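You operate a simulated robot arm through the tools that you are given. There is no shell and no other tool.

Carry out the task below with a simulated robot arm. There is one attempt and no reset: what you move stays moved.

TASK
Mix a deep yellow reference sample in the yellow jar.
Fine: water from the blue jug to 150 ML, dye to 200 ML; jug and bottle back; lid on. Set down upright: blue jug, what you pick out.

Only the result counts: the job must be done as asked and must still hold three seconds after the hand-in. Knocking over, shifting, dropping, spilling or breaking anything else fails it. Lids that push on must go on centred and level and be pressed home; caps that screw on are set level and turned clockwise until they are tight.

THE ROBOT
A 6-joint arm with a two-finger parallel gripper, fixed in place. Base frame: the origin is at the foot of the arm, x ahead of it, y to its left, z up. Lengths are in m, angles in rad, forces in N, time in s.
With the tool pointing down near the work surface it reaches from about 0.12 to 0.44 m from the base axis. Its first joint turns from -1.152 to 1.152 rad. Payload 2.7 kg.
The TCP is the grasp point between the finger pads, 0.023 m short of the fingertips. In the tool frame z runs along the fingers and y along their closing line. The gripper opens to 0.094 m. The fingers are 0.038 m wide and 0.01 m thick; the gripper's body (0.054 by 0.096 m) begins 0.039 m behind the TCP.
Orientation is told as [roll, pitch, yaw] about the base's x, y, z axes, in that order, counted from this pose: with the fingers straight down and closing along the base's y, the tool's x points along the base's -x, its y along +y and its z along -z.

THE INTERFACE
- The arm moves only by the tool apply_moves. Its argument "motion" is a list that holds one entry, the list of rows, each a list of 7 numbers: the shift along the tool's x, y, z in units of 100 mm (1.0 is 100 mm), then the turn, a rotation vector about the tool's x, y, z in units of 120 degrees (1.0 is 120 degrees), then the finger opening in m, from 0 to 0.094. In form: [[[tx, ty, tz, ax, ay, az, gripper], ...]]. A call has 1 to 20 rows; each row is the pose to reach, as a shift and turn from the pose commanded when the call began, along the tool's axes at that moment. A call with a number of a shift or a turn outside -1 to 1 is refused whole. Rows are played at 5 a second. More than 0.05 m and 0.15 rad between two rows, or a gripper value outside its range, and nothing of the call is played. Where a pose cannot be reached the arm comes as near as it can. A force on the tool above 40 N (or 10 N above the force at the start of the call, whichever is more), or a blocked arm, ends the call early, and 0.2 s more pass. Each finger travels about 0.045 m/s and halts on what it meets, pressing with about 30 N; the grip force reading is that of the motor and also rises with nothing between the fingers. The clock runs only during rows and for 0.2 s after the last one: add rows that repeat a pose to give the fingers time. It gives the time, the measured TCP pose, the force on the tool (base axes), the opening and the grip force at its end, in the units of the frame above (readings bear some noise), with the torque about the TCP (base axes, N m) and any sound that the robot's microphone picked up.
- Cameras (640 x 400 px; columns grow to the right, rows downward): "scene" is fixed at [0.0954, -0.4457, 1.4004]; the picture's right is [0.68, -0.74, 0.00], its down [-0.39, -0.36, -0.85] and it looks along [0.63, 0.57, -0.53] (base axes); focal length 351 px, centre (320, 200). "wrist" rides on the gripper at [0.086, 0.016, -0.074] in the tool frame; the picture's right is [-0.18, 0.98, 0.00], its down [-0.58, -0.11, -0.81] and it looks along [-0.79, -0.15, 0.59] (tool axes); focal length 243 px, centre (320, 200). There is no depth. A picture from a camera that has moved, and an enlarged one, comes with that camera's place and axes in the base frame and with its lens. The place of the scene camera against the robot may be out by one fixed shift of up to 0.018 m in any direction.
- snapshot(camera): a new picture of that camera. It takes no simulated time.
- close_up(camera, box): a new picture of the part [left, top, right, bottom] of that camera's present view, enlarged. It takes no simulated time.
- job_done(): hands the job in; it is judged then, once.

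Nothing tells you positions but the pictures and the camera data. Unless the task says otherwise, let go and move clear before handing in.

The tools are called after "Request:" as a command line: name --argument value ..., lists and objects as JSON in quotes. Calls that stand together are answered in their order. apply_moves: Moves the arm, as the interface text tells. Its arguments: {"type":"object","properties":{"motion":{"type":"array"}},"required":["motion"]} The other tools are called the same way: snapshot (camera) takes a picture; close_up (camera, box) takes an enlarged picture of a part of a camera's view; job_done () hands the job in.

At the start:

```text
t: 0.0
tool_pos: [0.3942, 0.0956, 1.2027]
ee_rot: [0.0, 0.0, 0.002]
wrist_force: [-0.8, 0.2, -0.3]
wrist_torque: [0.01, 0.02, -0.02]
finger_gap: 0.0944
grip_force: 0.0
```

scene: 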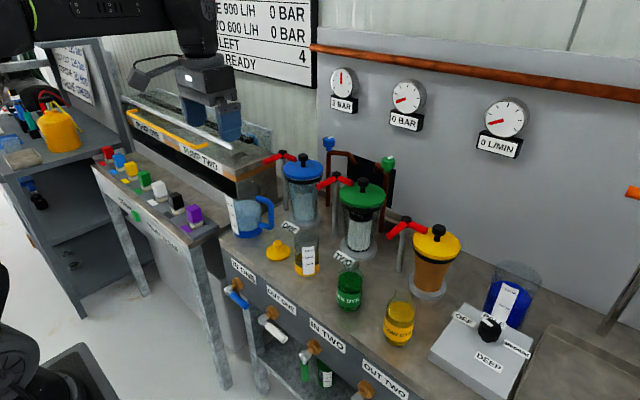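
wrist: 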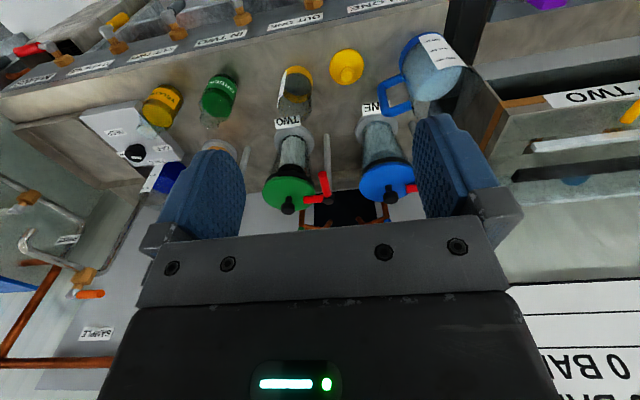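

I see a bench with a blue jug, a small jar with yellow bands, a yellow lid, green and yellow dye bottles, and a blue cup beside a box labelled DEEP. I'll look closer before moving anything.

Request:
close_up --camera "scene" --box '[210, 180, 370, 280]'

Request:
close_up --camera "scene" --box '[310, 220, 470, 320]'

Request:
close_up --camera "scene" --box '[400, 250, 560, 350]'

Request:
close_up --camera "wrist" --box '[240, 20, 480, 170]'

Request:
close_up --camera "wrist" --box '[60, 50, 300, 200]'

Request:
close_up --camera "scene" --box '[210, 0, 370, 100]'

```text
4.00 times, centred on (290, 230) of scene
camera zoom: at [0.0954, -0.4457, 1.4004], right [0.68, -0.74, 0.0], down [-0.39, -0.36, -0.85], along [0.63, 0.57, -0.53], focal length 1404 px, centre (440, 80)
```

zoom: 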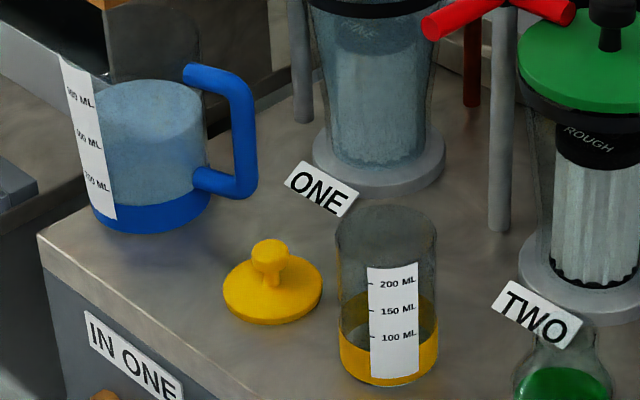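

```text
4.00 times, centred on (390, 270) of scene
camera zoom: at [0.0954, -0.4457, 1.4004], right [0.68, -0.74, 0.0], down [-0.39, -0.36, -0.85], along [0.63, 0.57, -0.53], focal length 1404 px, centre (40, -80)
```

zoom: 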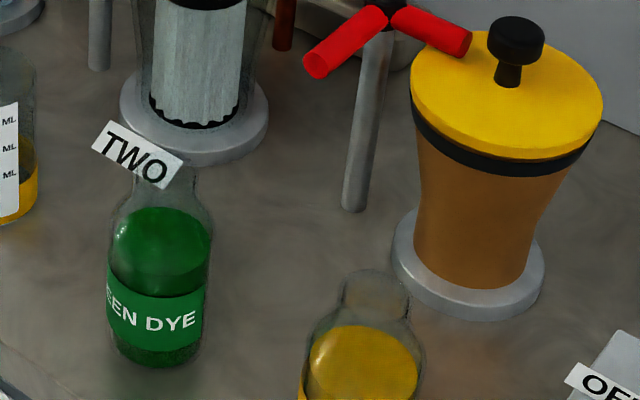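

```text
4.00 times, centred on (480, 300) of scene
camera zoom: at [0.0954, -0.4457, 1.4004], right [0.68, -0.74, 0.0], down [-0.39, -0.36, -0.85], along [0.63, 0.57, -0.53], focal length 1404 px, centre (-320, -200)
```

zoom: 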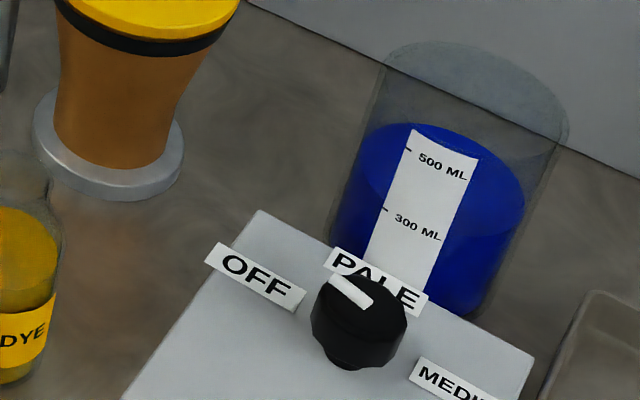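

```text
2.67 times, centred on (360, 95) of wrist
camera zoom: at [0.3059, 0.1116, 1.2766], right [0.18, 0.98, 0.0], down [0.58, -0.11, 0.81], along [0.79, -0.15, -0.59], focal length 647 px, centre (213, 480)
```

zoom: 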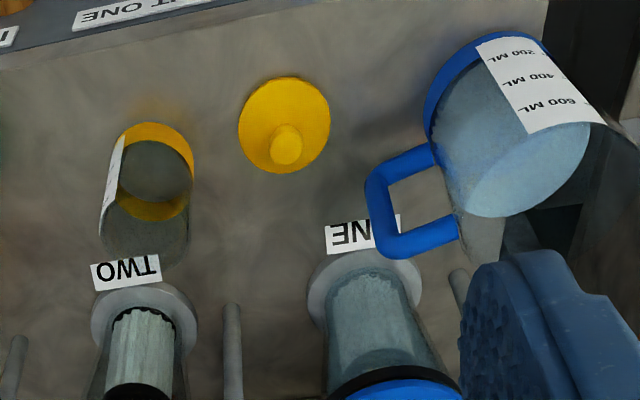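

```text
2.67 times, centred on (180, 125) of wrist
camera zoom: at [0.3059, 0.1116, 1.2766], right [0.18, 0.98, 0.0], down [0.58, -0.11, 0.81], along [0.79, -0.15, -0.59], focal length 647 px, centre (693, 400)
```

zoom: 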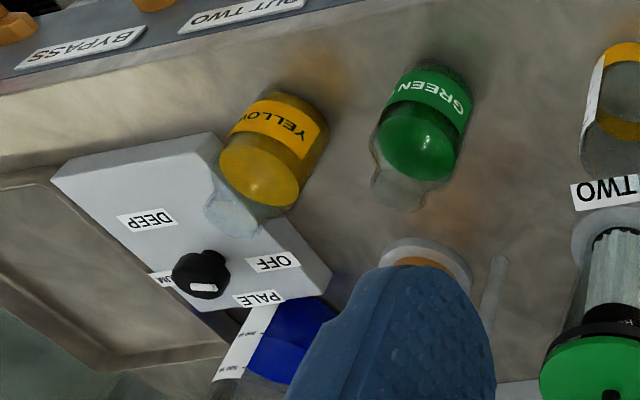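

```text
4.00 times, centred on (290, 50) of scene
camera zoom: at [0.0954, -0.4457, 1.4004], right [0.68, -0.74, 0.0], down [-0.39, -0.36, -0.85], along [0.63, 0.57, -0.53], focal length 1404 px, centre (440, 800)
```

zoom: 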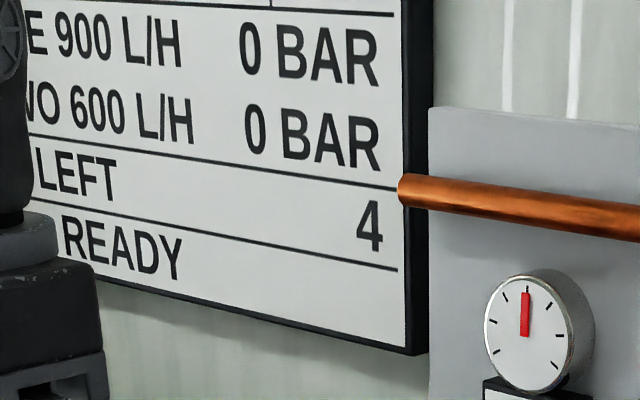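

There's a selector box (OFF/PALE/MEDIUM/DEEP) and a notice at the left. I'll read all of the signs before I decide what matters.

Request:
close_up --camera "scene" --box '[30, 30, 130, 120]'

Request:
close_up --camera "scene" --box '[80, 130, 240, 250]'

Request:
close_up --camera "scene" --box '[420, 260, 580, 400]'

Request:
close_up --camera "scene" --box '[220, 260, 440, 400]'

Request:
close_up --camera "scene" --box '[0, 60, 140, 220]'

Request:
close_up --camera "wrist" --box '[440, 250, 640, 400]'

Request:
close_up --camera "wrist" --box '[60, 90, 220, 200]'

Request:
close_up --camera "wrist" --box '[0, 200, 160, 400]'

```text
4.44 times, centred on (80, 75) of scene
camera zoom: at [0.0954, -0.4457, 1.4004], right [0.68, -0.74, 0.0], down [-0.39, -0.36, -0.85], along [0.63, 0.57, -0.53], focal length 1560 px, centre (1387, 756)
```

zoom: 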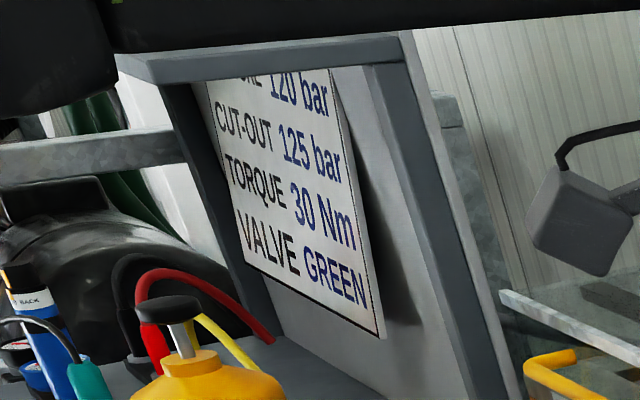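

```text
3.33 times, centred on (160, 190) of scene
camera zoom: at [0.0954, -0.4457, 1.4004], right [0.68, -0.74, 0.0], down [-0.39, -0.36, -0.85], along [0.63, 0.57, -0.53], focal length 1170 px, centre (853, 233)
```

zoom: 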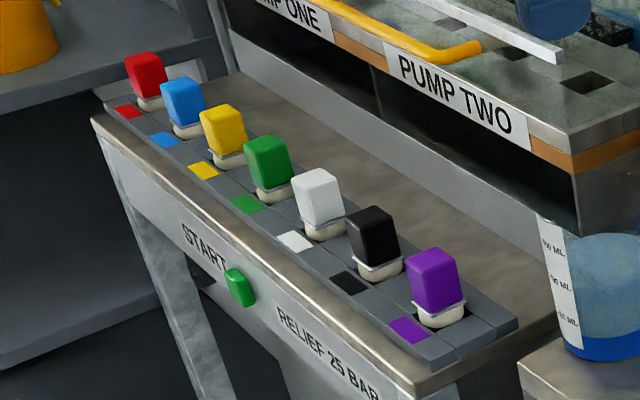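

```text
2.86 times, centred on (500, 330) of scene
camera zoom: at [0.0954, -0.4457, 1.4004], right [0.68, -0.74, 0.0], down [-0.39, -0.36, -0.85], along [0.63, 0.57, -0.53], focal length 1002 px, centre (-194, -171)
```

zoom: 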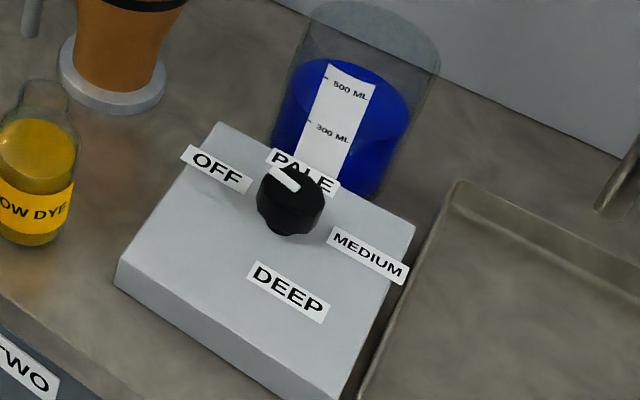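

```text
2.86 times, centred on (330, 330) of scene
camera zoom: at [0.0954, -0.4457, 1.4004], right [0.68, -0.74, 0.0], down [-0.39, -0.36, -0.85], along [0.63, 0.57, -0.53], focal length 1002 px, centre (291, -171)
```

zoom: 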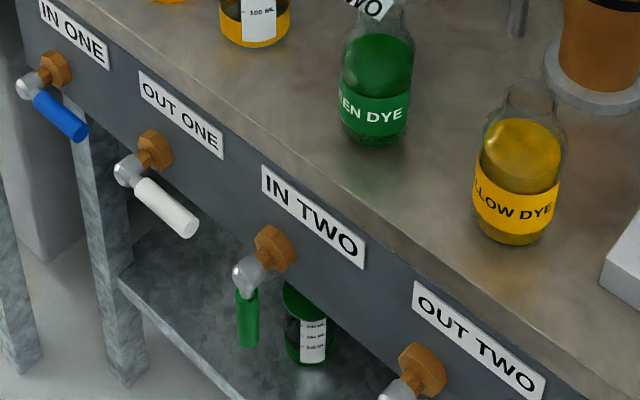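

```text
2.50 times, centred on (70, 140) of scene
camera zoom: at [0.0954, -0.4457, 1.4004], right [0.68, -0.74, 0.0], down [-0.39, -0.36, -0.85], along [0.63, 0.57, -0.53], focal length 877 px, centre (945, 350)
```

zoom: 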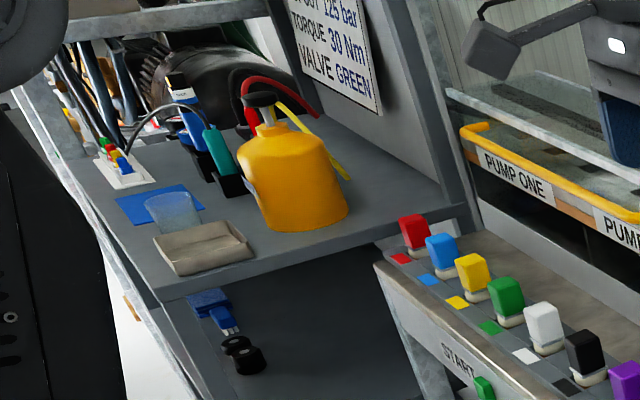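

```text
2.67 times, centred on (540, 325) of wrist
camera zoom: at [0.3059, 0.1116, 1.2766], right [0.18, 0.98, 0.0], down [0.58, -0.11, 0.81], along [0.79, -0.15, -0.59], focal length 647 px, centre (-267, -133)
```

zoom: 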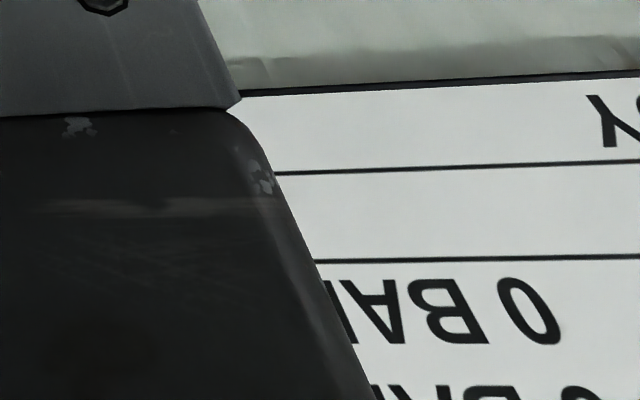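

```text
3.64 times, centred on (140, 145) of wrist
camera zoom: at [0.3059, 0.1116, 1.2766], right [0.18, 0.98, 0.0], down [0.58, -0.11, 0.81], along [0.79, -0.15, -0.59], focal length 882 px, centre (974, 400)
```

zoom: 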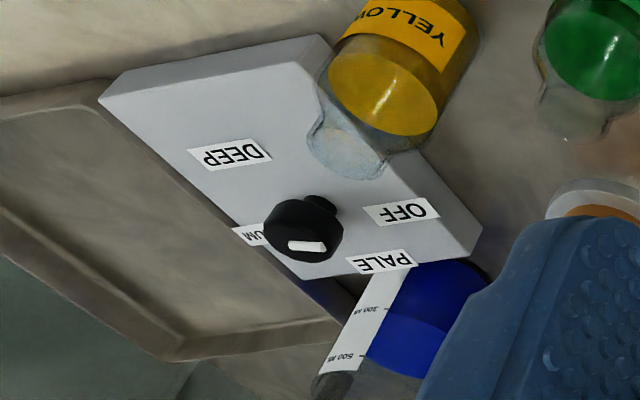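

```text
2.00 times, centred on (80, 300) of wrist
camera zoom: at [0.3059, 0.1116, 1.2766], right [0.18, 0.98, 0.0], down [0.58, -0.11, 0.81], along [0.79, -0.15, -0.59], focal length 485 px, centre (800, 0)
```

zoom: 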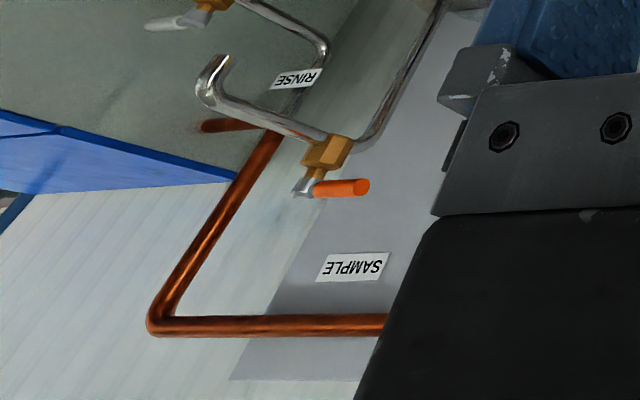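

The sign boards concern other equipment, so the sample only involves the blue jug, jar, yellow lid and yellow dye bottle on a bench at about z=0.77, x=0.55. I'll move down carefully to test reach and get a second viewpoint.

Request:
apply_moves --motion '[[[0, 0, 0.4, 0, 0, 0, 0.094], [0, 0, 0.8, 0, 0, 0, 0.094], [0, 0, 1.0, 0, 0, 0, 0.094]]]'

Request:
snapshot --camera "wrist"

Request:
snapshot --camera "scene"

```text
t: 0.8
tool_pos: [0.3928, 0.096, 1.1027]
ee_rot: [0.0, 0.0, 0.004]
wrist_force: [0.1, -0.2, -0.1]
wrist_torque: [0.03, 0.02, 0.0]
finger_gap: 0.0939
grip_force: 0.1
```

```text
taken
camera wrist: at [0.3056, 0.1116, 1.1765], right [0.18, 0.98, 0.0], down [0.58, -0.11, 0.81], along [0.79, -0.15, -0.59], focal length 243 px, centre (320, 200)
```

wrist: 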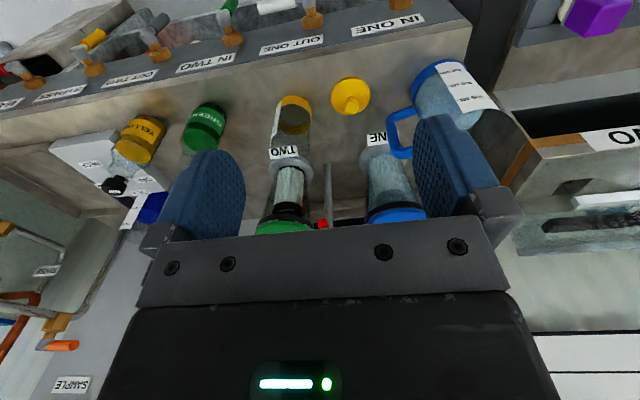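

```text
taken
```

scene: 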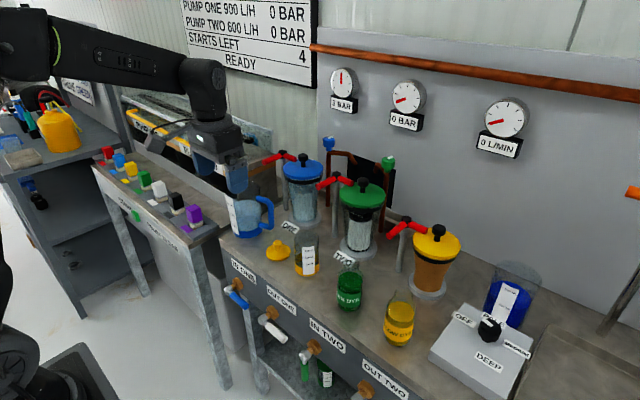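

The bench is at z≈0.77–0.79 and the targets at x≈0.55. I'll test how far forward the vertical tool reaches at this safe height.

Request:
apply_moves --motion '[[[-0.4, 0, 0, 0, 0, 0, 0.094], [-0.8, 0, 0, 0, 0, 0, 0.094], [-1.0, 0, 0, 0, 0, 0, 0.094]]]'

Request:
snapshot --camera "wrist"

Request:
snapshot --camera "scene"

```text
t: 1.6
tool_pos: [0.4917, 0.0949, 1.103]
ee_rot: [-0.001, -0.001, 0.001]
wrist_force: [-0.9, -0.5, 0.0]
wrist_torque: [0.04, 0.0, 0.03]
finger_gap: 0.0942
grip_force: 0.0
```

```text
taken
camera wrist: at [0.4054, 0.1121, 1.1765], right [0.18, 0.98, 0.0], down [0.58, -0.11, 0.81], along [0.79, -0.15, -0.59], focal length 243 px, centre (320, 200)
```

wrist: 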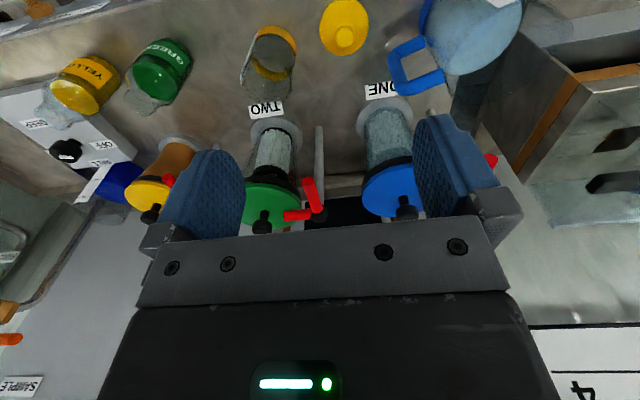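

```text
taken
```

scene: 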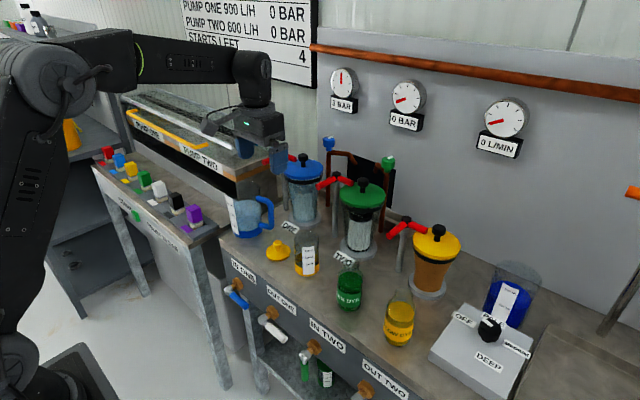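

The vertical tool reaches x≈0.49 here. For pouring I want a horizontal tool with the camera on top, so I'll start by turning the tool about its own axis at this safe height and see whether the wrist allows it.

Request:
apply_moves --motion '[[[0, 0, 0, 0, 0, 0.07, 0.094], [0, 0, 0, 0, 0, 0.14, 0.094], [0, 0, 0, 0, 0, 0.21, 0.094], [0, 0, 0, 0, 0, 0.28, 0.094], [0, 0, 0, 0, 0, 0.35, 0.094], [0, 0, 0, 0, 0, 0.42, 0.094], [0, 0, 0, 0, 0, 0.49, 0.094], [0, 0, 0, 0, 0, 0.56, 0.094], [0, 0, 0, 0, 0, 0.63, 0.094], [0, 0, 0, 0, 0, 0.7, 0.094], [0, 0, 0, 0, 0, 0.75, 0.094]]]'

Request:
snapshot --camera "wrist"

```text
t: 4.0
tool_pos: [0.4929, 0.0952, 1.1047]
ee_rot: [-0.001, -0.001, -1.572]
wrist_force: [-0.5, 0.2, -0.9]
wrist_torque: [0.0, -0.01, 0.02]
finger_gap: 0.0938
grip_force: 0.0
```

```text
taken
camera wrist: at [0.5086, 0.1821, 1.1771], right [0.98, -0.19, 0.0], down [-0.11, -0.58, 0.81], along [-0.15, -0.79, -0.59], focal length 243 px, centre (320, 200)
```

wrist: 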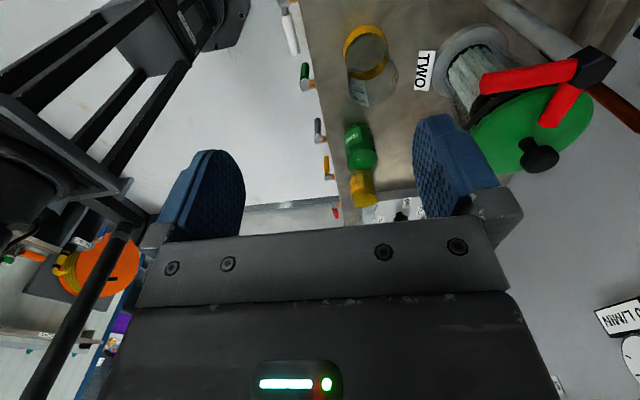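

The wrist turned freely. I'll continue to 180° of yaw so the camera sits on the far side.

Request:
apply_moves --motion '[[[0, 0, 0, 0, 0, 0.07, 0.094], [0, 0, 0, 0, 0, 0.14, 0.094], [0, 0, 0, 0, 0, 0.21, 0.094], [0, 0, 0, 0, 0, 0.28, 0.094], [0, 0, 0, 0, 0, 0.35, 0.094], [0, 0, 0, 0, 0, 0.42, 0.094], [0, 0, 0, 0, 0, 0.49, 0.094], [0, 0, 0, 0, 0, 0.56, 0.094], [0, 0, 0, 0, 0, 0.63, 0.094], [0, 0, 0, 0, 0, 0.7, 0.094], [0, 0, 0, 0, 0, 0.75, 0.094]]]'

Request:
snapshot --camera "wrist"

Request:
snapshot --camera "scene"

```text
t: 6.4
tool_pos: [0.4959, -0.03, 1.0883]
ee_rot: [-0.049, 0.009, -3.002]
wrist_force: [-0.6, 0.4, 0.5]
wrist_torque: [-0.01, -0.01, -0.01]
finger_gap: 0.094
grip_force: 0.0
out of reach, approached as far as the arm can: row 8, 9, 10, 11
```

```text
taken
camera wrist: at [0.5832, -0.0376, 1.1627], right [-0.05, -1.0, -0.05], down [-0.59, -0.01, 0.81], along [-0.8, 0.07, -0.59], focal length 243 px, centre (320, 200)
```

wrist: 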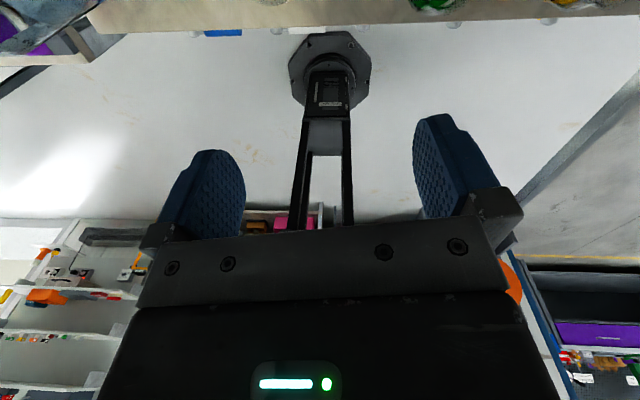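

```text
taken
```

scene: 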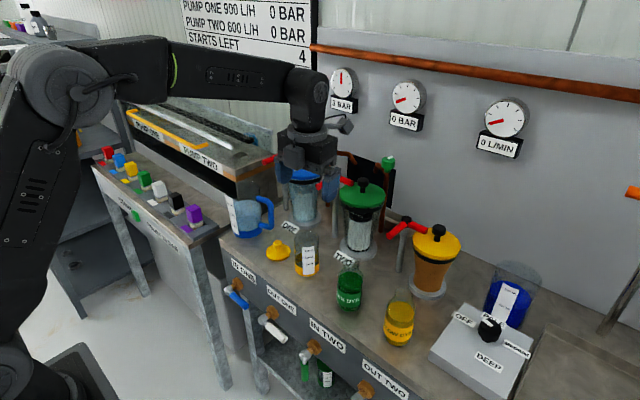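

The wrist can't reach a full flip because of a joint limit, so I'll keep the camera on the robot side. The new plan is to grip the vessels from the front with the tool tilted about 60° and pour forward by pitching the tool down. I'll turn back first.

Request:
apply_moves --motion '[[[0, 0, 0, 0, 0, -0.07, 0.094], [0, 0, 0, 0, 0, -0.14, 0.094], [0, 0, 0, 0, 0, -0.21, 0.094], [0, 0, 0, 0, 0, -0.28, 0.094], [0, 0, 0, 0, 0, -0.35, 0.094], [0, 0, 0, 0, 0, -0.42, 0.094], [0, 0, 0, 0, 0, -0.49, 0.094], [0, 0, 0, 0, 0, -0.56, 0.094], [0, 0, 0, 0, 0, -0.63, 0.094], [0, 0, 0, 0, 0, -0.7, 0.094], [0, 0, 0, 0, 0, -0.75, 0.094], [0, 0, 0, 0, 0, -0.75, 0.094]]]'

Request:
snapshot --camera "wrist"

Request:
close_up --camera "wrist" --box '[300, 0, 520, 138]'

```text
t: 9.0
tool_pos: [0.4974, -0.0297, 1.0877]
ee_rot: [0.009, 0.047, -1.428]
wrist_force: [0.1, 0.4, 0.0]
wrist_torque: [0.03, 0.0, 0.01]
finger_gap: 0.0943
grip_force: 0.1
```

```text
taken
camera wrist: at [0.4995, 0.0541, 1.1665], right [1.0, -0.04, 0.0], down [-0.03, -0.63, 0.78], along [-0.03, -0.78, -0.63], focal length 243 px, centre (320, 200)
```

wrist: 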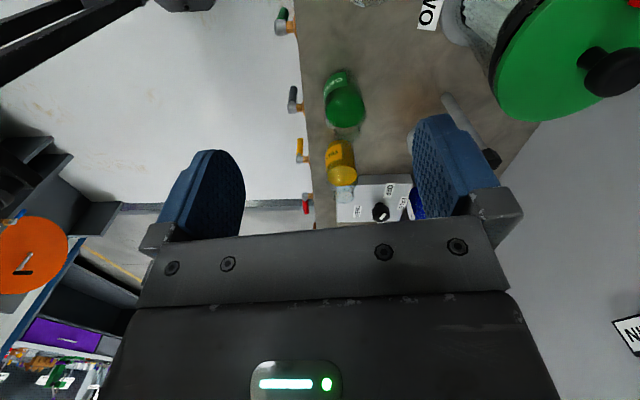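

```text
2.90 times, centred on (410, 69) of wrist
camera zoom: at [0.4995, 0.0541, 1.1665], right [1.0, -0.04, 0.0], down [-0.03, -0.63, 0.78], along [-0.03, -0.78, -0.63], focal length 703 px, centre (59, 580)
```

zoom: 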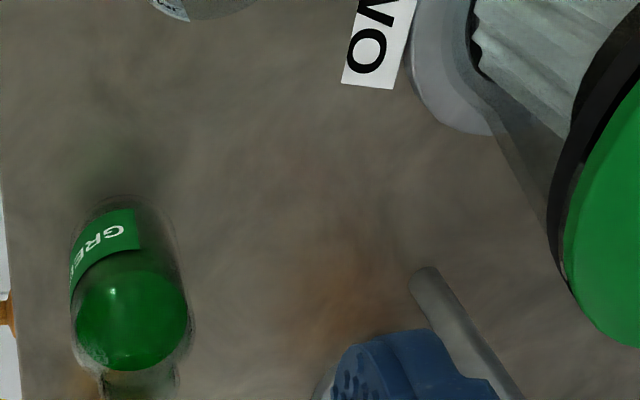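

The commanded pose got clamped, so I'm at yaw −1.43 with a slight tilt. I'll finish turning back to yaw 0 and then level out.

Request:
apply_moves --motion '[[[0, 0, 0, 0, 0, -0.07, 0.094], [0, 0, 0, 0, 0, -0.14, 0.094], [0, 0, 0, 0, 0, -0.21, 0.094], [0, 0, 0, 0, 0, -0.28, 0.094], [0, 0, 0, 0, 0, -0.35, 0.094], [0, 0, 0, 0, 0, -0.42, 0.094], [0, 0, 0, 0, 0, -0.49, 0.094], [0, 0, 0, 0, 0, -0.56, 0.094], [0, 0, 0, 0, 0, -0.63, 0.094], [0, 0, 0, 0, 0, -0.682, 0.094], [0, 0, 0, 0, 0, -0.682, 0.094]]]'

Request:
snapshot --camera "wrist"

```text
t: 11.4
tool_pos: [0.4968, -0.0299, 1.088]
ee_rot: [0.049, -0.002, -0.002]
wrist_force: [-0.3, -0.1, -0.1]
wrist_torque: [0.02, -0.02, 0.02]
finger_gap: 0.094
grip_force: 0.1
```

```text
taken
camera wrist: at [0.4098, -0.0173, 1.1629], right [0.18, 0.98, 0.05], down [0.58, -0.15, 0.8], along [0.79, -0.12, -0.6], focal length 243 px, centre (320, 200)
```

wrist: 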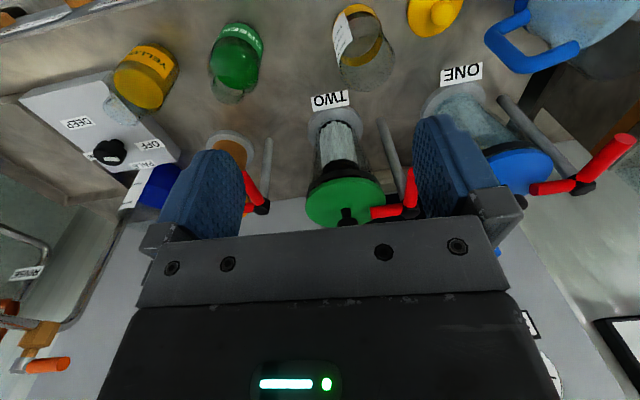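

I'm back at yaw 0 with a small roll. I'll level out and lower to about z=1.0 in front of the bench for accurate triangulation views.

Request:
apply_moves --motion '[[[0.2, 0.2, 0.2, 0.0234, 0, 0, 0.094], [0.4, 0.4, 0.4, 0.0234, 0, 0, 0.094], [0.6, 0.6, 0.6, 0.0234, 0, 0, 0.094], [0.77, 0.8, 0.84, 0.0234, 0, 0, 0.094], [0.77, 0.8, 0.84, 0.0234, 0, 0, 0.094]]]'

Request:
snapshot --camera "wrist"

Request:
close_up --camera "wrist" --box '[160, 20, 480, 220]'

```text
t: 12.6
tool_pos: [0.4205, 0.0538, 1.0087]
ee_rot: [0.0, -0.003, -0.003]
wrist_force: [-0.3, 0.8, 0.8]
wrist_torque: [0.01, -0.03, -0.02]
finger_gap: 0.0943
grip_force: 0.0
```

```text
taken
camera wrist: at [0.333, 0.0706, 1.0823], right [0.19, 0.98, 0.0], down [0.58, -0.11, 0.81], along [0.79, -0.15, -0.59], focal length 243 px, centre (320, 200)
```

wrist: 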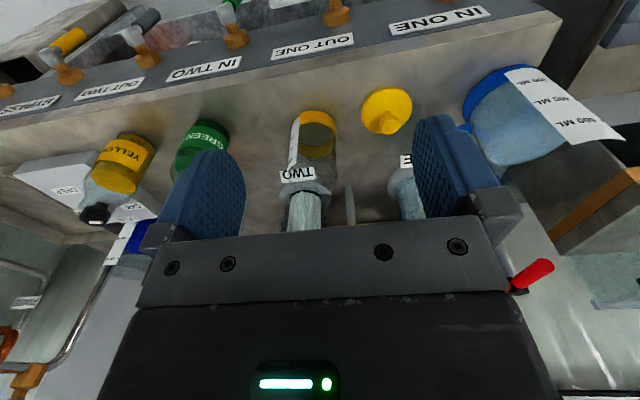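

```text
2.00 times, centred on (320, 120) of wrist
camera zoom: at [0.333, 0.0706, 1.0823], right [0.19, 0.98, 0.0], down [0.58, -0.11, 0.81], along [0.79, -0.15, -0.59], focal length 485 px, centre (320, 360)
```

zoom: 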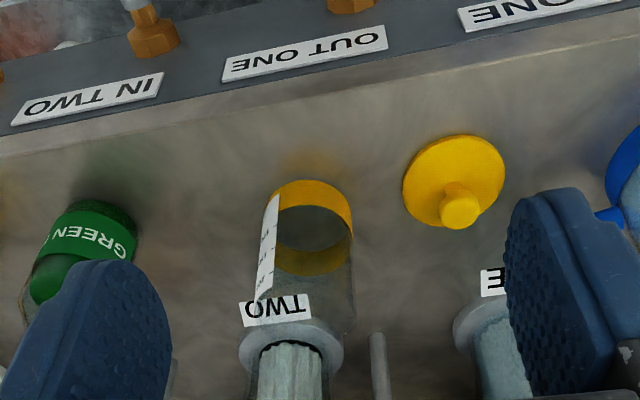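

I'll take a second view shifted to the left and lower for parallax.

Request:
apply_moves --motion '[[[0, 0.4, 0, 0, 0, 0, 0.094], [0, 0.8, 0, 0, 0, 0, 0.094], [0, 1.0, 0, 0, 0, 0, 0.094], [0, 1.0, 0, 0, 0, 0, 0.094]]]'

Request:
snapshot --camera "wrist"

Request:
close_up --camera "wrist" --box '[200, 20, 520, 220]'

Request:
close_up --camera "wrist" --box '[400, 20, 640, 220]'

Request:
snapshot --camera "scene"

```text
t: 13.6
tool_pos: [0.4213, 0.1545, 1.0094]
ee_rot: [-0.001, -0.001, -0.004]
wrist_force: [0.4, 0.0, 0.5]
wrist_torque: [0.0, -0.01, 0.0]
finger_gap: 0.094
grip_force: 0.1
```

```text
taken
camera wrist: at [0.3335, 0.1708, 1.0824], right [0.19, 0.98, 0.0], down [0.58, -0.11, 0.81], along [0.79, -0.15, -0.59], focal length 243 px, centre (320, 200)
```

wrist: 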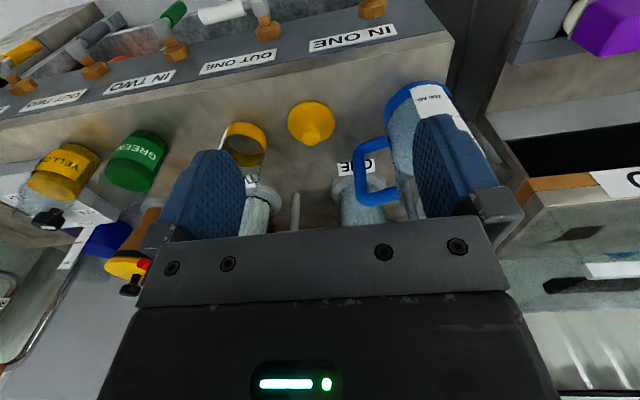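

```text
2.00 times, centred on (360, 120) of wrist
camera zoom: at [0.3335, 0.1708, 1.0824], right [0.19, 0.98, 0.0], down [0.58, -0.11, 0.81], along [0.79, -0.15, -0.59], focal length 485 px, centre (240, 360)
```

zoom: 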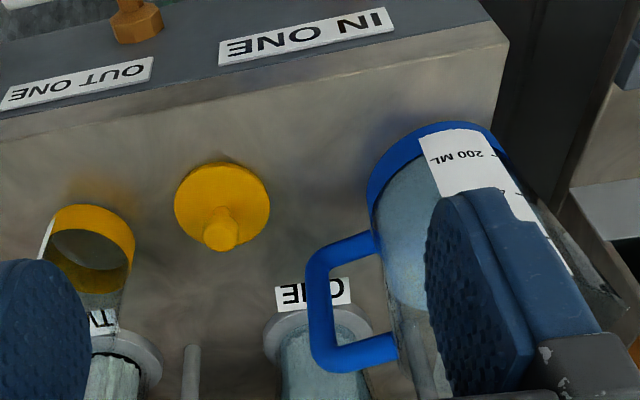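

```text
2.00 times, centred on (520, 120) of wrist
camera zoom: at [0.3335, 0.1708, 1.0824], right [0.19, 0.98, 0.0], down [0.58, -0.11, 0.81], along [0.79, -0.15, -0.59], focal length 485 px, centre (-80, 360)
```

zoom: 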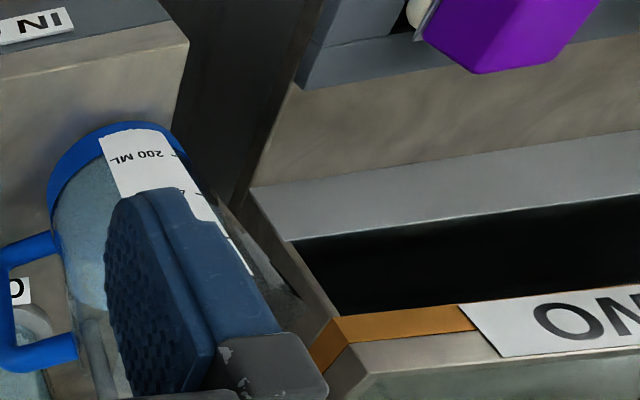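

```text
taken
```

scene: 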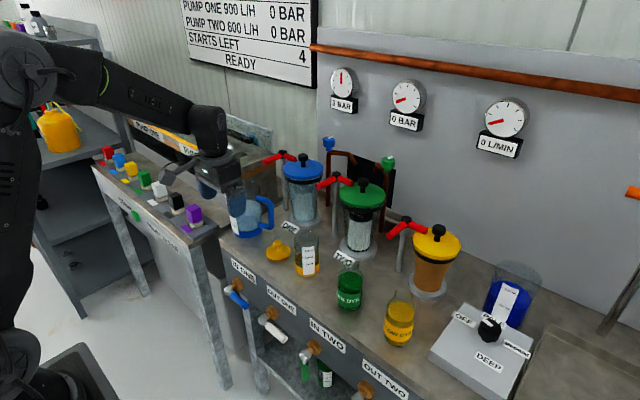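

Triangulation gives the lid knob at about (0.534, 0.121, 0.828), the jar at about (0.552, 0.030), the jug at about (0.546, 0.262) and the table at z≈0.788. The jug is wide, near 0.085–0.09 m, and its handle points roughly toward −y, so I'll take a closer, centred look at it.

Request:
apply_moves --motion '[[[0, 0.4, 0, 0, 0, 0, 0.094], [0, 0.8, 0, 0, 0, 0, 0.094], [0, 1.0, 0, 0, 0, 0, 0.094], [0, 1.0, 0, 0, 0, 0, 0.094]]]'

Request:
snapshot --camera "wrist"

Request:
close_up --camera "wrist" --box '[220, 40, 460, 190]'

Request:
close_up --camera "scene" --box '[220, 170, 290, 245]'

```text
t: 14.6
tool_pos: [0.4208, 0.254, 1.009]
ee_rot: [0.0, -0.001, -0.003]
wrist_force: [0.4, -0.4, 0.1]
wrist_torque: [-0.04, -0.01, 0.0]
finger_gap: 0.0938
grip_force: 0.0
```

```text
taken
camera wrist: at [0.333, 0.2707, 1.0822], right [0.19, 0.98, 0.0], down [0.58, -0.11, 0.81], along [0.79, -0.15, -0.59], focal length 243 px, centre (320, 200)
```

wrist: 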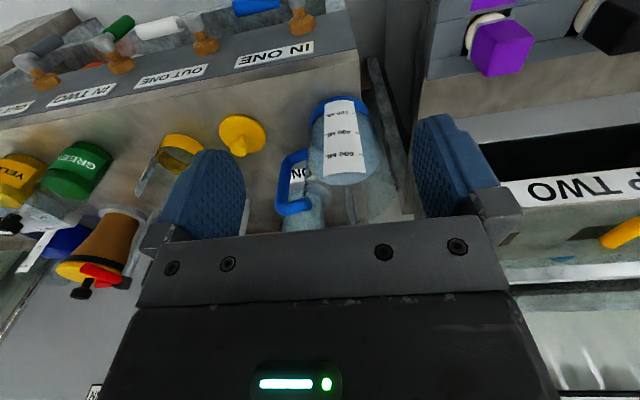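

```text
2.67 times, centred on (340, 115) of wrist
camera zoom: at [0.333, 0.2707, 1.0822], right [0.19, 0.98, 0.0], down [0.58, -0.11, 0.81], along [0.79, -0.15, -0.59], focal length 647 px, centre (267, 427)
```

zoom: 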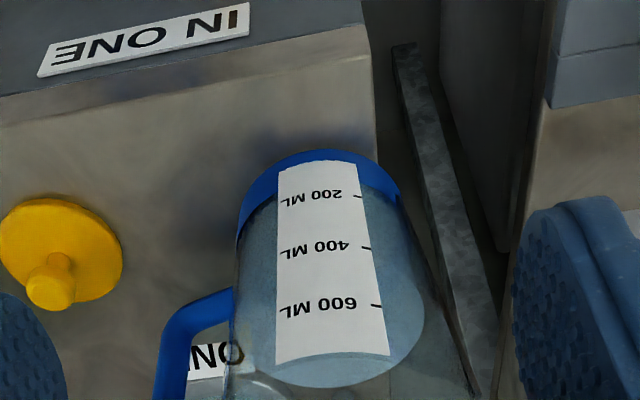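

```text
5.33 times, centred on (255, 208) of scene
camera zoom: at [0.0954, -0.4457, 1.4004], right [0.68, -0.74, 0.0], down [-0.39, -0.36, -0.85], along [0.63, 0.57, -0.53], focal length 1871 px, centre (667, 160)
```

zoom: 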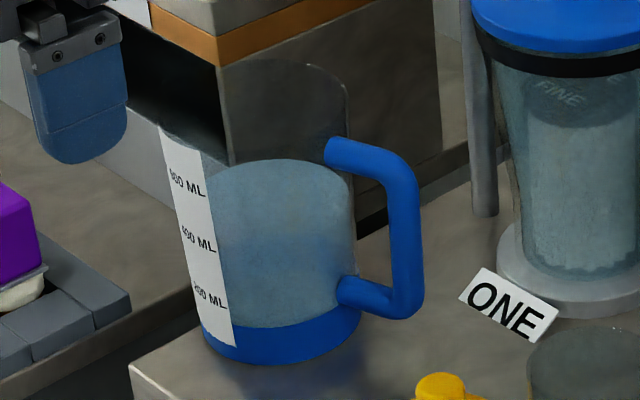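

The jug is clear now: centre about (0.548, 0.260), radius about 0.041, rim z about 0.93, handle pointing roughly −76° (−y). I'll grip the body with the tool nearly horizontal and yawed −30°, so the fingers clear the handle. First I'll test that orientation up high.

Request:
apply_moves --motion '[[[0, 0, -0.2, 0, 0, 0.07, 0.094], [0, 0, -0.4, 0, 0, 0.14, 0.094], [0, 0, -0.4, 0, 0, 0.21, 0.094], [0, 0, -0.4, 0, 0, 0.25, 0.094], [0, 0, -0.4, 0, 0, 0.25, 0.094]]]'

Request:
apply_moves --motion '[[[0, 0, 0, 0, -0.07, 0, 0.094], [0, 0, 0, 0, -0.14, 0, 0.094], [0, 0, 0, 0, -0.21, 0, 0.094], [0, 0, 0, 0, -0.28, 0, 0.094], [0, 0, 0, 0, -0.35, 0, 0.094], [0, 0, 0, 0, -0.42, 0, 0.094], [0, 0, 0, 0, -0.49, 0, 0.094], [0, 0, 0, 0, -0.56, 0, 0.094], [0, 0, 0, 0, -0.625, 0, 0.094], [0, 0, 0, 0, -0.625, 0, 0.094]]]'

Request:
snapshot --camera "scene"

Request:
snapshot --camera "wrist"

```text
t: 15.8
tool_pos: [0.4214, 0.2543, 1.0484]
ee_rot: [0.003, -0.002, -0.529]
wrist_force: [0.4, 0.0, -0.2]
wrist_torque: [0.0, 0.01, 0.01]
finger_gap: 0.094
grip_force: 0.0
```

```text
t: 18.0
tool_pos: [0.4206, 0.2533, 1.0478]
ee_rot: [0.006, -1.312, -0.529]
wrist_force: [-0.4, -0.2, 0.5]
wrist_torque: [0.01, 0.0, -0.02]
finger_gap: 0.0938
grip_force: 0.1
```

```text
taken
```

scene: 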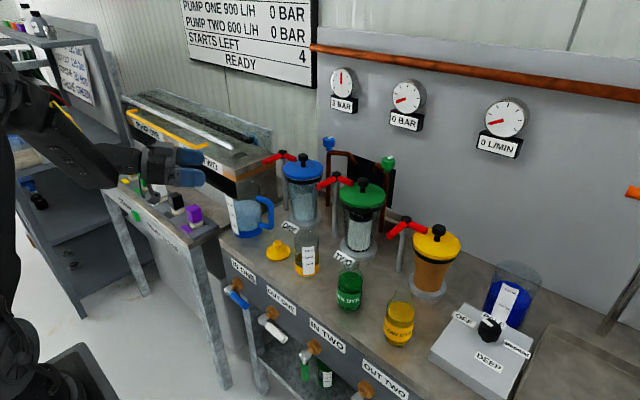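

```text
taken
camera wrist: at [0.3465, 0.3156, 0.9832], right [0.53, 0.83, 0.18], down [-0.6, 0.22, 0.77], along [0.59, -0.52, 0.62], focal length 243 px, centre (320, 200)
```

wrist: 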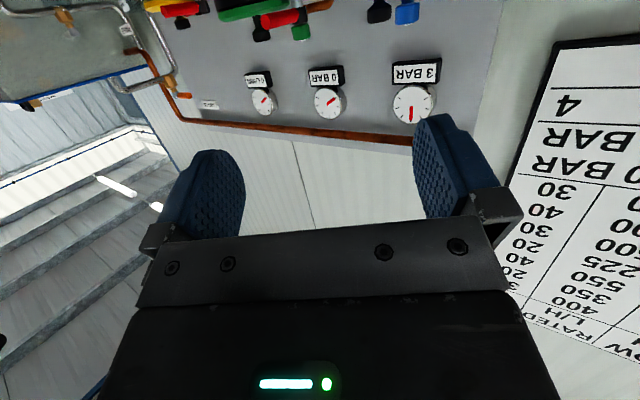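

The near-horizontal orientation works, and the arm stays clear. I'll move to the pre-grasp point behind the jug in two steps.

Request:
apply_moves --motion '[[[0.28, 0.23, -0.01, 0, 0, 0, 0.094], [0.56, 0.46, -0.02, 0, 0, 0, 0.094], [0.834, 0.695, -0.029, 0, 0, 0, 0.094], [0.834, 0.695, -0.029, 0, 0, 0, 0.094]]]'

Request:
snapshot --camera "wrist"

Request:
close_up --camera "scene" --box '[120, 130, 300, 260]'

```text
t: 19.0
tool_pos: [0.4345, 0.3255, 0.9684]
ee_rot: [0.004, -1.311, -0.53]
wrist_force: [0.2, 0.2, -0.2]
wrist_torque: [0.0, -0.01, 0.01]
finger_gap: 0.0939
grip_force: 0.1
```

```text
taken
camera wrist: at [0.3605, 0.3879, 0.9035], right [0.53, 0.83, 0.18], down [-0.6, 0.22, 0.77], along [0.6, -0.52, 0.61], focal length 243 px, centre (320, 200)
```

wrist: 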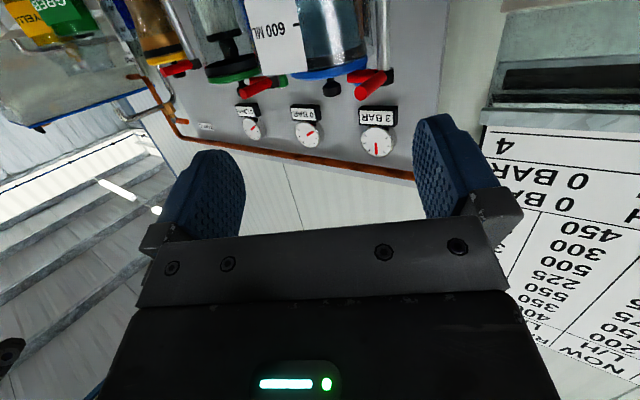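

```text
3.08 times, centred on (210, 195) of scene
camera zoom: at [0.0954, -0.4457, 1.4004], right [0.68, -0.74, 0.0], down [-0.39, -0.36, -0.85], along [0.63, 0.57, -0.53], focal length 1080 px, centre (658, 215)
```

zoom: 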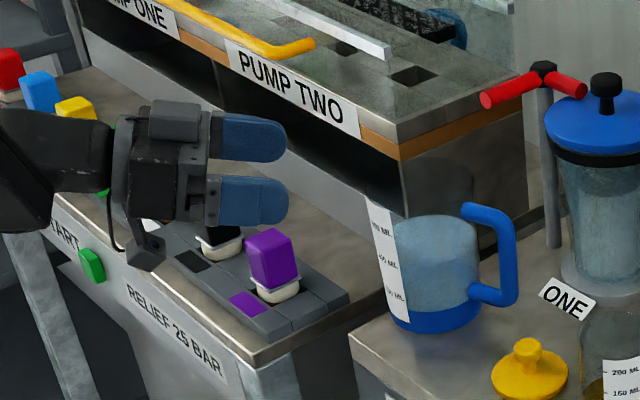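

The camera hangs just under the gripper, so I'll ease the tilt to about 70° for clearance and lower to grasp height behind the jug.

Request:
apply_moves --motion '[[[0.25, 0, 0.066, 0, 0.014, 0, 0.094], [0.5, 0, 0.132, 0, 0.028, 0, 0.094], [0.758, 0, 0.2, 0, 0.0417, 0, 0.094], [0.758, 0, 0.2, 0, 0.0417, 0, 0.094]]]'

Request:
snapshot --camera "wrist"

Request:
close_up --camera "scene" --box '[120, 130, 300, 260]'

```text
t: 20.0
tool_pos: [0.4352, 0.3249, 0.8883]
ee_rot: [0.004, -1.223, -0.529]
wrist_force: [-0.4, -0.3, -0.9]
wrist_torque: [0.01, -0.02, 0.03]
finger_gap: 0.0941
grip_force: 0.2
```

```text
taken
camera wrist: at [0.3562, 0.3905, 0.833], right [0.55, 0.82, 0.17], down [-0.54, 0.19, 0.82], along [0.64, -0.54, 0.54], focal length 243 px, centre (320, 200)
```

wrist: 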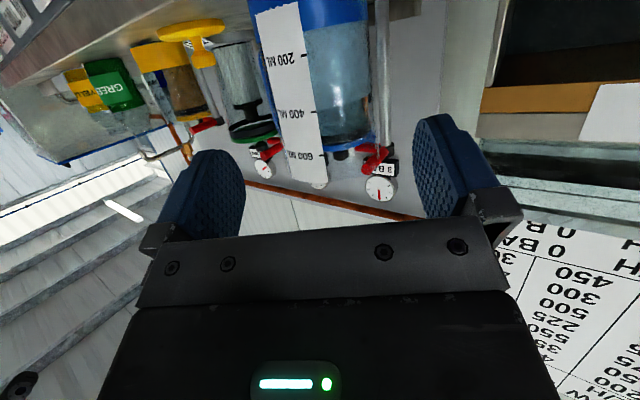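

```text
3.08 times, centred on (210, 195) of scene
camera zoom: at [0.0954, -0.4457, 1.4004], right [0.68, -0.74, 0.0], down [-0.39, -0.36, -0.85], along [0.63, 0.57, -0.53], focal length 1080 px, centre (658, 215)
```

zoom: 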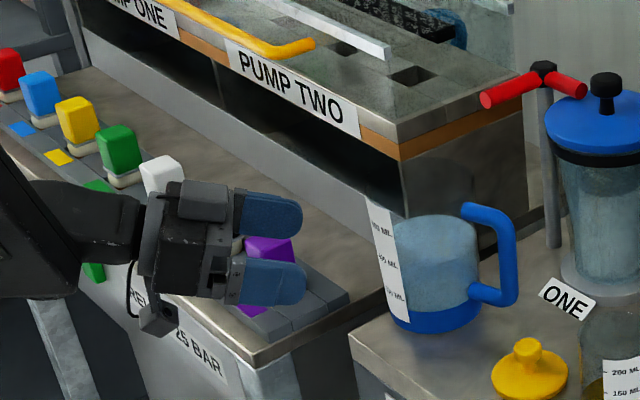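

The jug now shows between the fingers. I'll zoom in on this view to check the sideways alignment before I advance.

Request:
close_up --camera "wrist" --box '[220, 0, 420, 125]'

Request:
close_up --camera "wrist" --box '[220, 75, 420, 200]'

```text
3.20 times, centred on (320, 62) of wrist
camera zoom: at [0.3562, 0.3905, 0.833], right [0.55, 0.82, 0.17], down [-0.54, 0.19, 0.82], along [0.64, -0.54, 0.54], focal length 776 px, centre (320, 640)
```

zoom: 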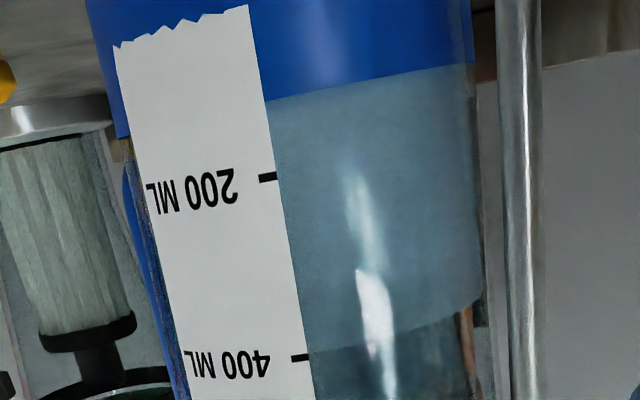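

```text
3.20 times, centred on (320, 138) of wrist
camera zoom: at [0.3562, 0.3905, 0.833], right [0.55, 0.82, 0.17], down [-0.54, 0.19, 0.82], along [0.64, -0.54, 0.54], focal length 776 px, centre (320, 400)
```

zoom: 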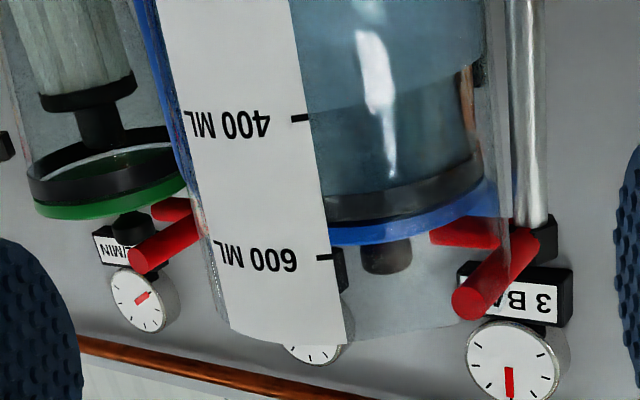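

The jug axis sits about 3.5 mm right of the gripper line and about 0.13 m ahead, with a radius near 0.043. I'll correct sideways and advance most of the way, stopping short of contact.

Request:
apply_moves --motion '[[[-0.07, -0.035, 0.2, 0, 0, 0, 0.094], [-0.15, -0.035, 0.4, 0, 0, 0, 0.094], [-0.22, -0.035, 0.6, 0, 0, 0, 0.094], [-0.256, -0.035, 0.705, 0, 0, 0, 0.094], [-0.256, -0.035, 0.705, 0, 0, 0, 0.094]]]'

Request:
snapshot --camera "wrist"

Request:
close_up --camera "scene" --box '[180, 150, 300, 250]'

```text
t: 21.2
tool_pos: [0.4988, 0.2858, 0.8902]
ee_rot: [0.003, -1.224, -0.527]
wrist_force: [0.2, 0.0, -0.5]
wrist_torque: [0.02, 0.0, -0.02]
finger_gap: 0.0942
grip_force: 0.0
```

```text
taken
camera wrist: at [0.4195, 0.35, 0.8335], right [0.55, 0.82, 0.17], down [-0.54, 0.19, 0.82], along [0.64, -0.54, 0.54], focal length 243 px, centre (320, 200)
```

wrist: 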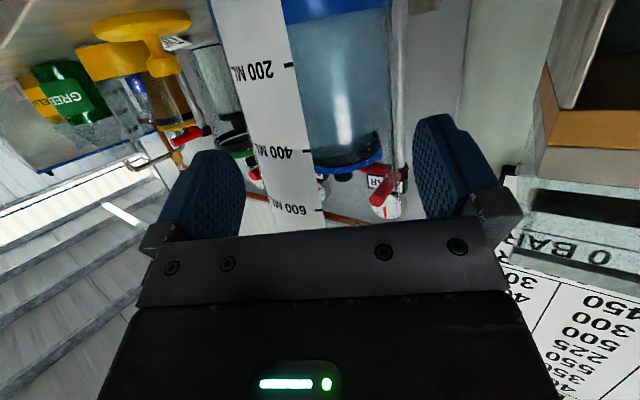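

```text
4.00 times, centred on (240, 200) of scene
camera zoom: at [0.0954, -0.4457, 1.4004], right [0.68, -0.74, 0.0], down [-0.39, -0.36, -0.85], along [0.63, 0.57, -0.53], focal length 1404 px, centre (640, 200)
```

zoom: 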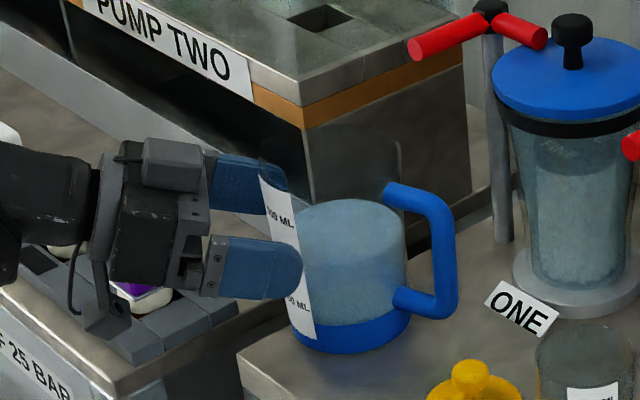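

Alignment looks good; the jug axis is about 0.05 m ahead. I'll advance 25 mm more and check again.

Request:
apply_moves --motion '[[[-0.03, 0, 0.08, 0, 0, 0, 0.094], [-0.06, 0, 0.16, 0, 0, 0, 0.094], [-0.085, 0, 0.235, 0, 0, 0, 0.094], [-0.085, 0, 0.235, 0, 0, 0, 0.094]]]'

Request:
snapshot --camera "wrist"

Request:
close_up --camera "scene" --box '[200, 160, 290, 240]'

```text
t: 22.2
tool_pos: [0.5193, 0.2723, 0.8909]
ee_rot: [0.002, -1.224, -0.528]
wrist_force: [0.6, 0.0, 1.0]
wrist_torque: [-0.01, 0.04, 0.04]
finger_gap: 0.0942
grip_force: 0.1
```

```text
taken
camera wrist: at [0.4408, 0.3374, 0.8337], right [0.55, 0.82, 0.17], down [-0.54, 0.19, 0.82], along [0.64, -0.54, 0.54], focal length 243 px, centre (320, 200)
```

wrist: 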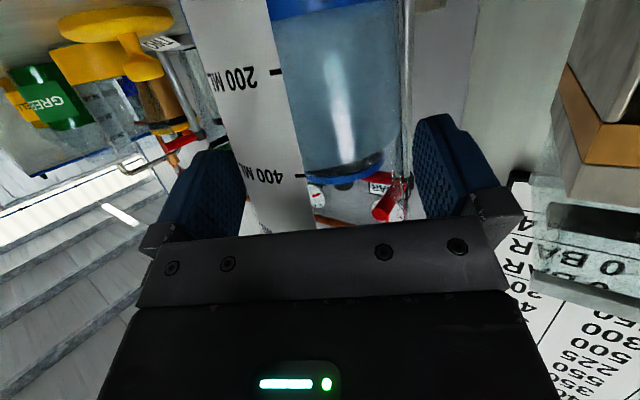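

```text
5.00 times, centred on (245, 200) of scene
camera zoom: at [0.0954, -0.4457, 1.4004], right [0.68, -0.74, 0.0], down [-0.39, -0.36, -0.85], along [0.63, 0.57, -0.53], focal length 1754 px, centre (695, 200)
```

zoom: 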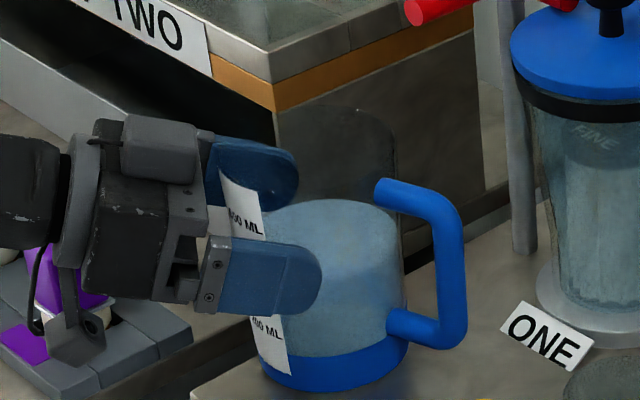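

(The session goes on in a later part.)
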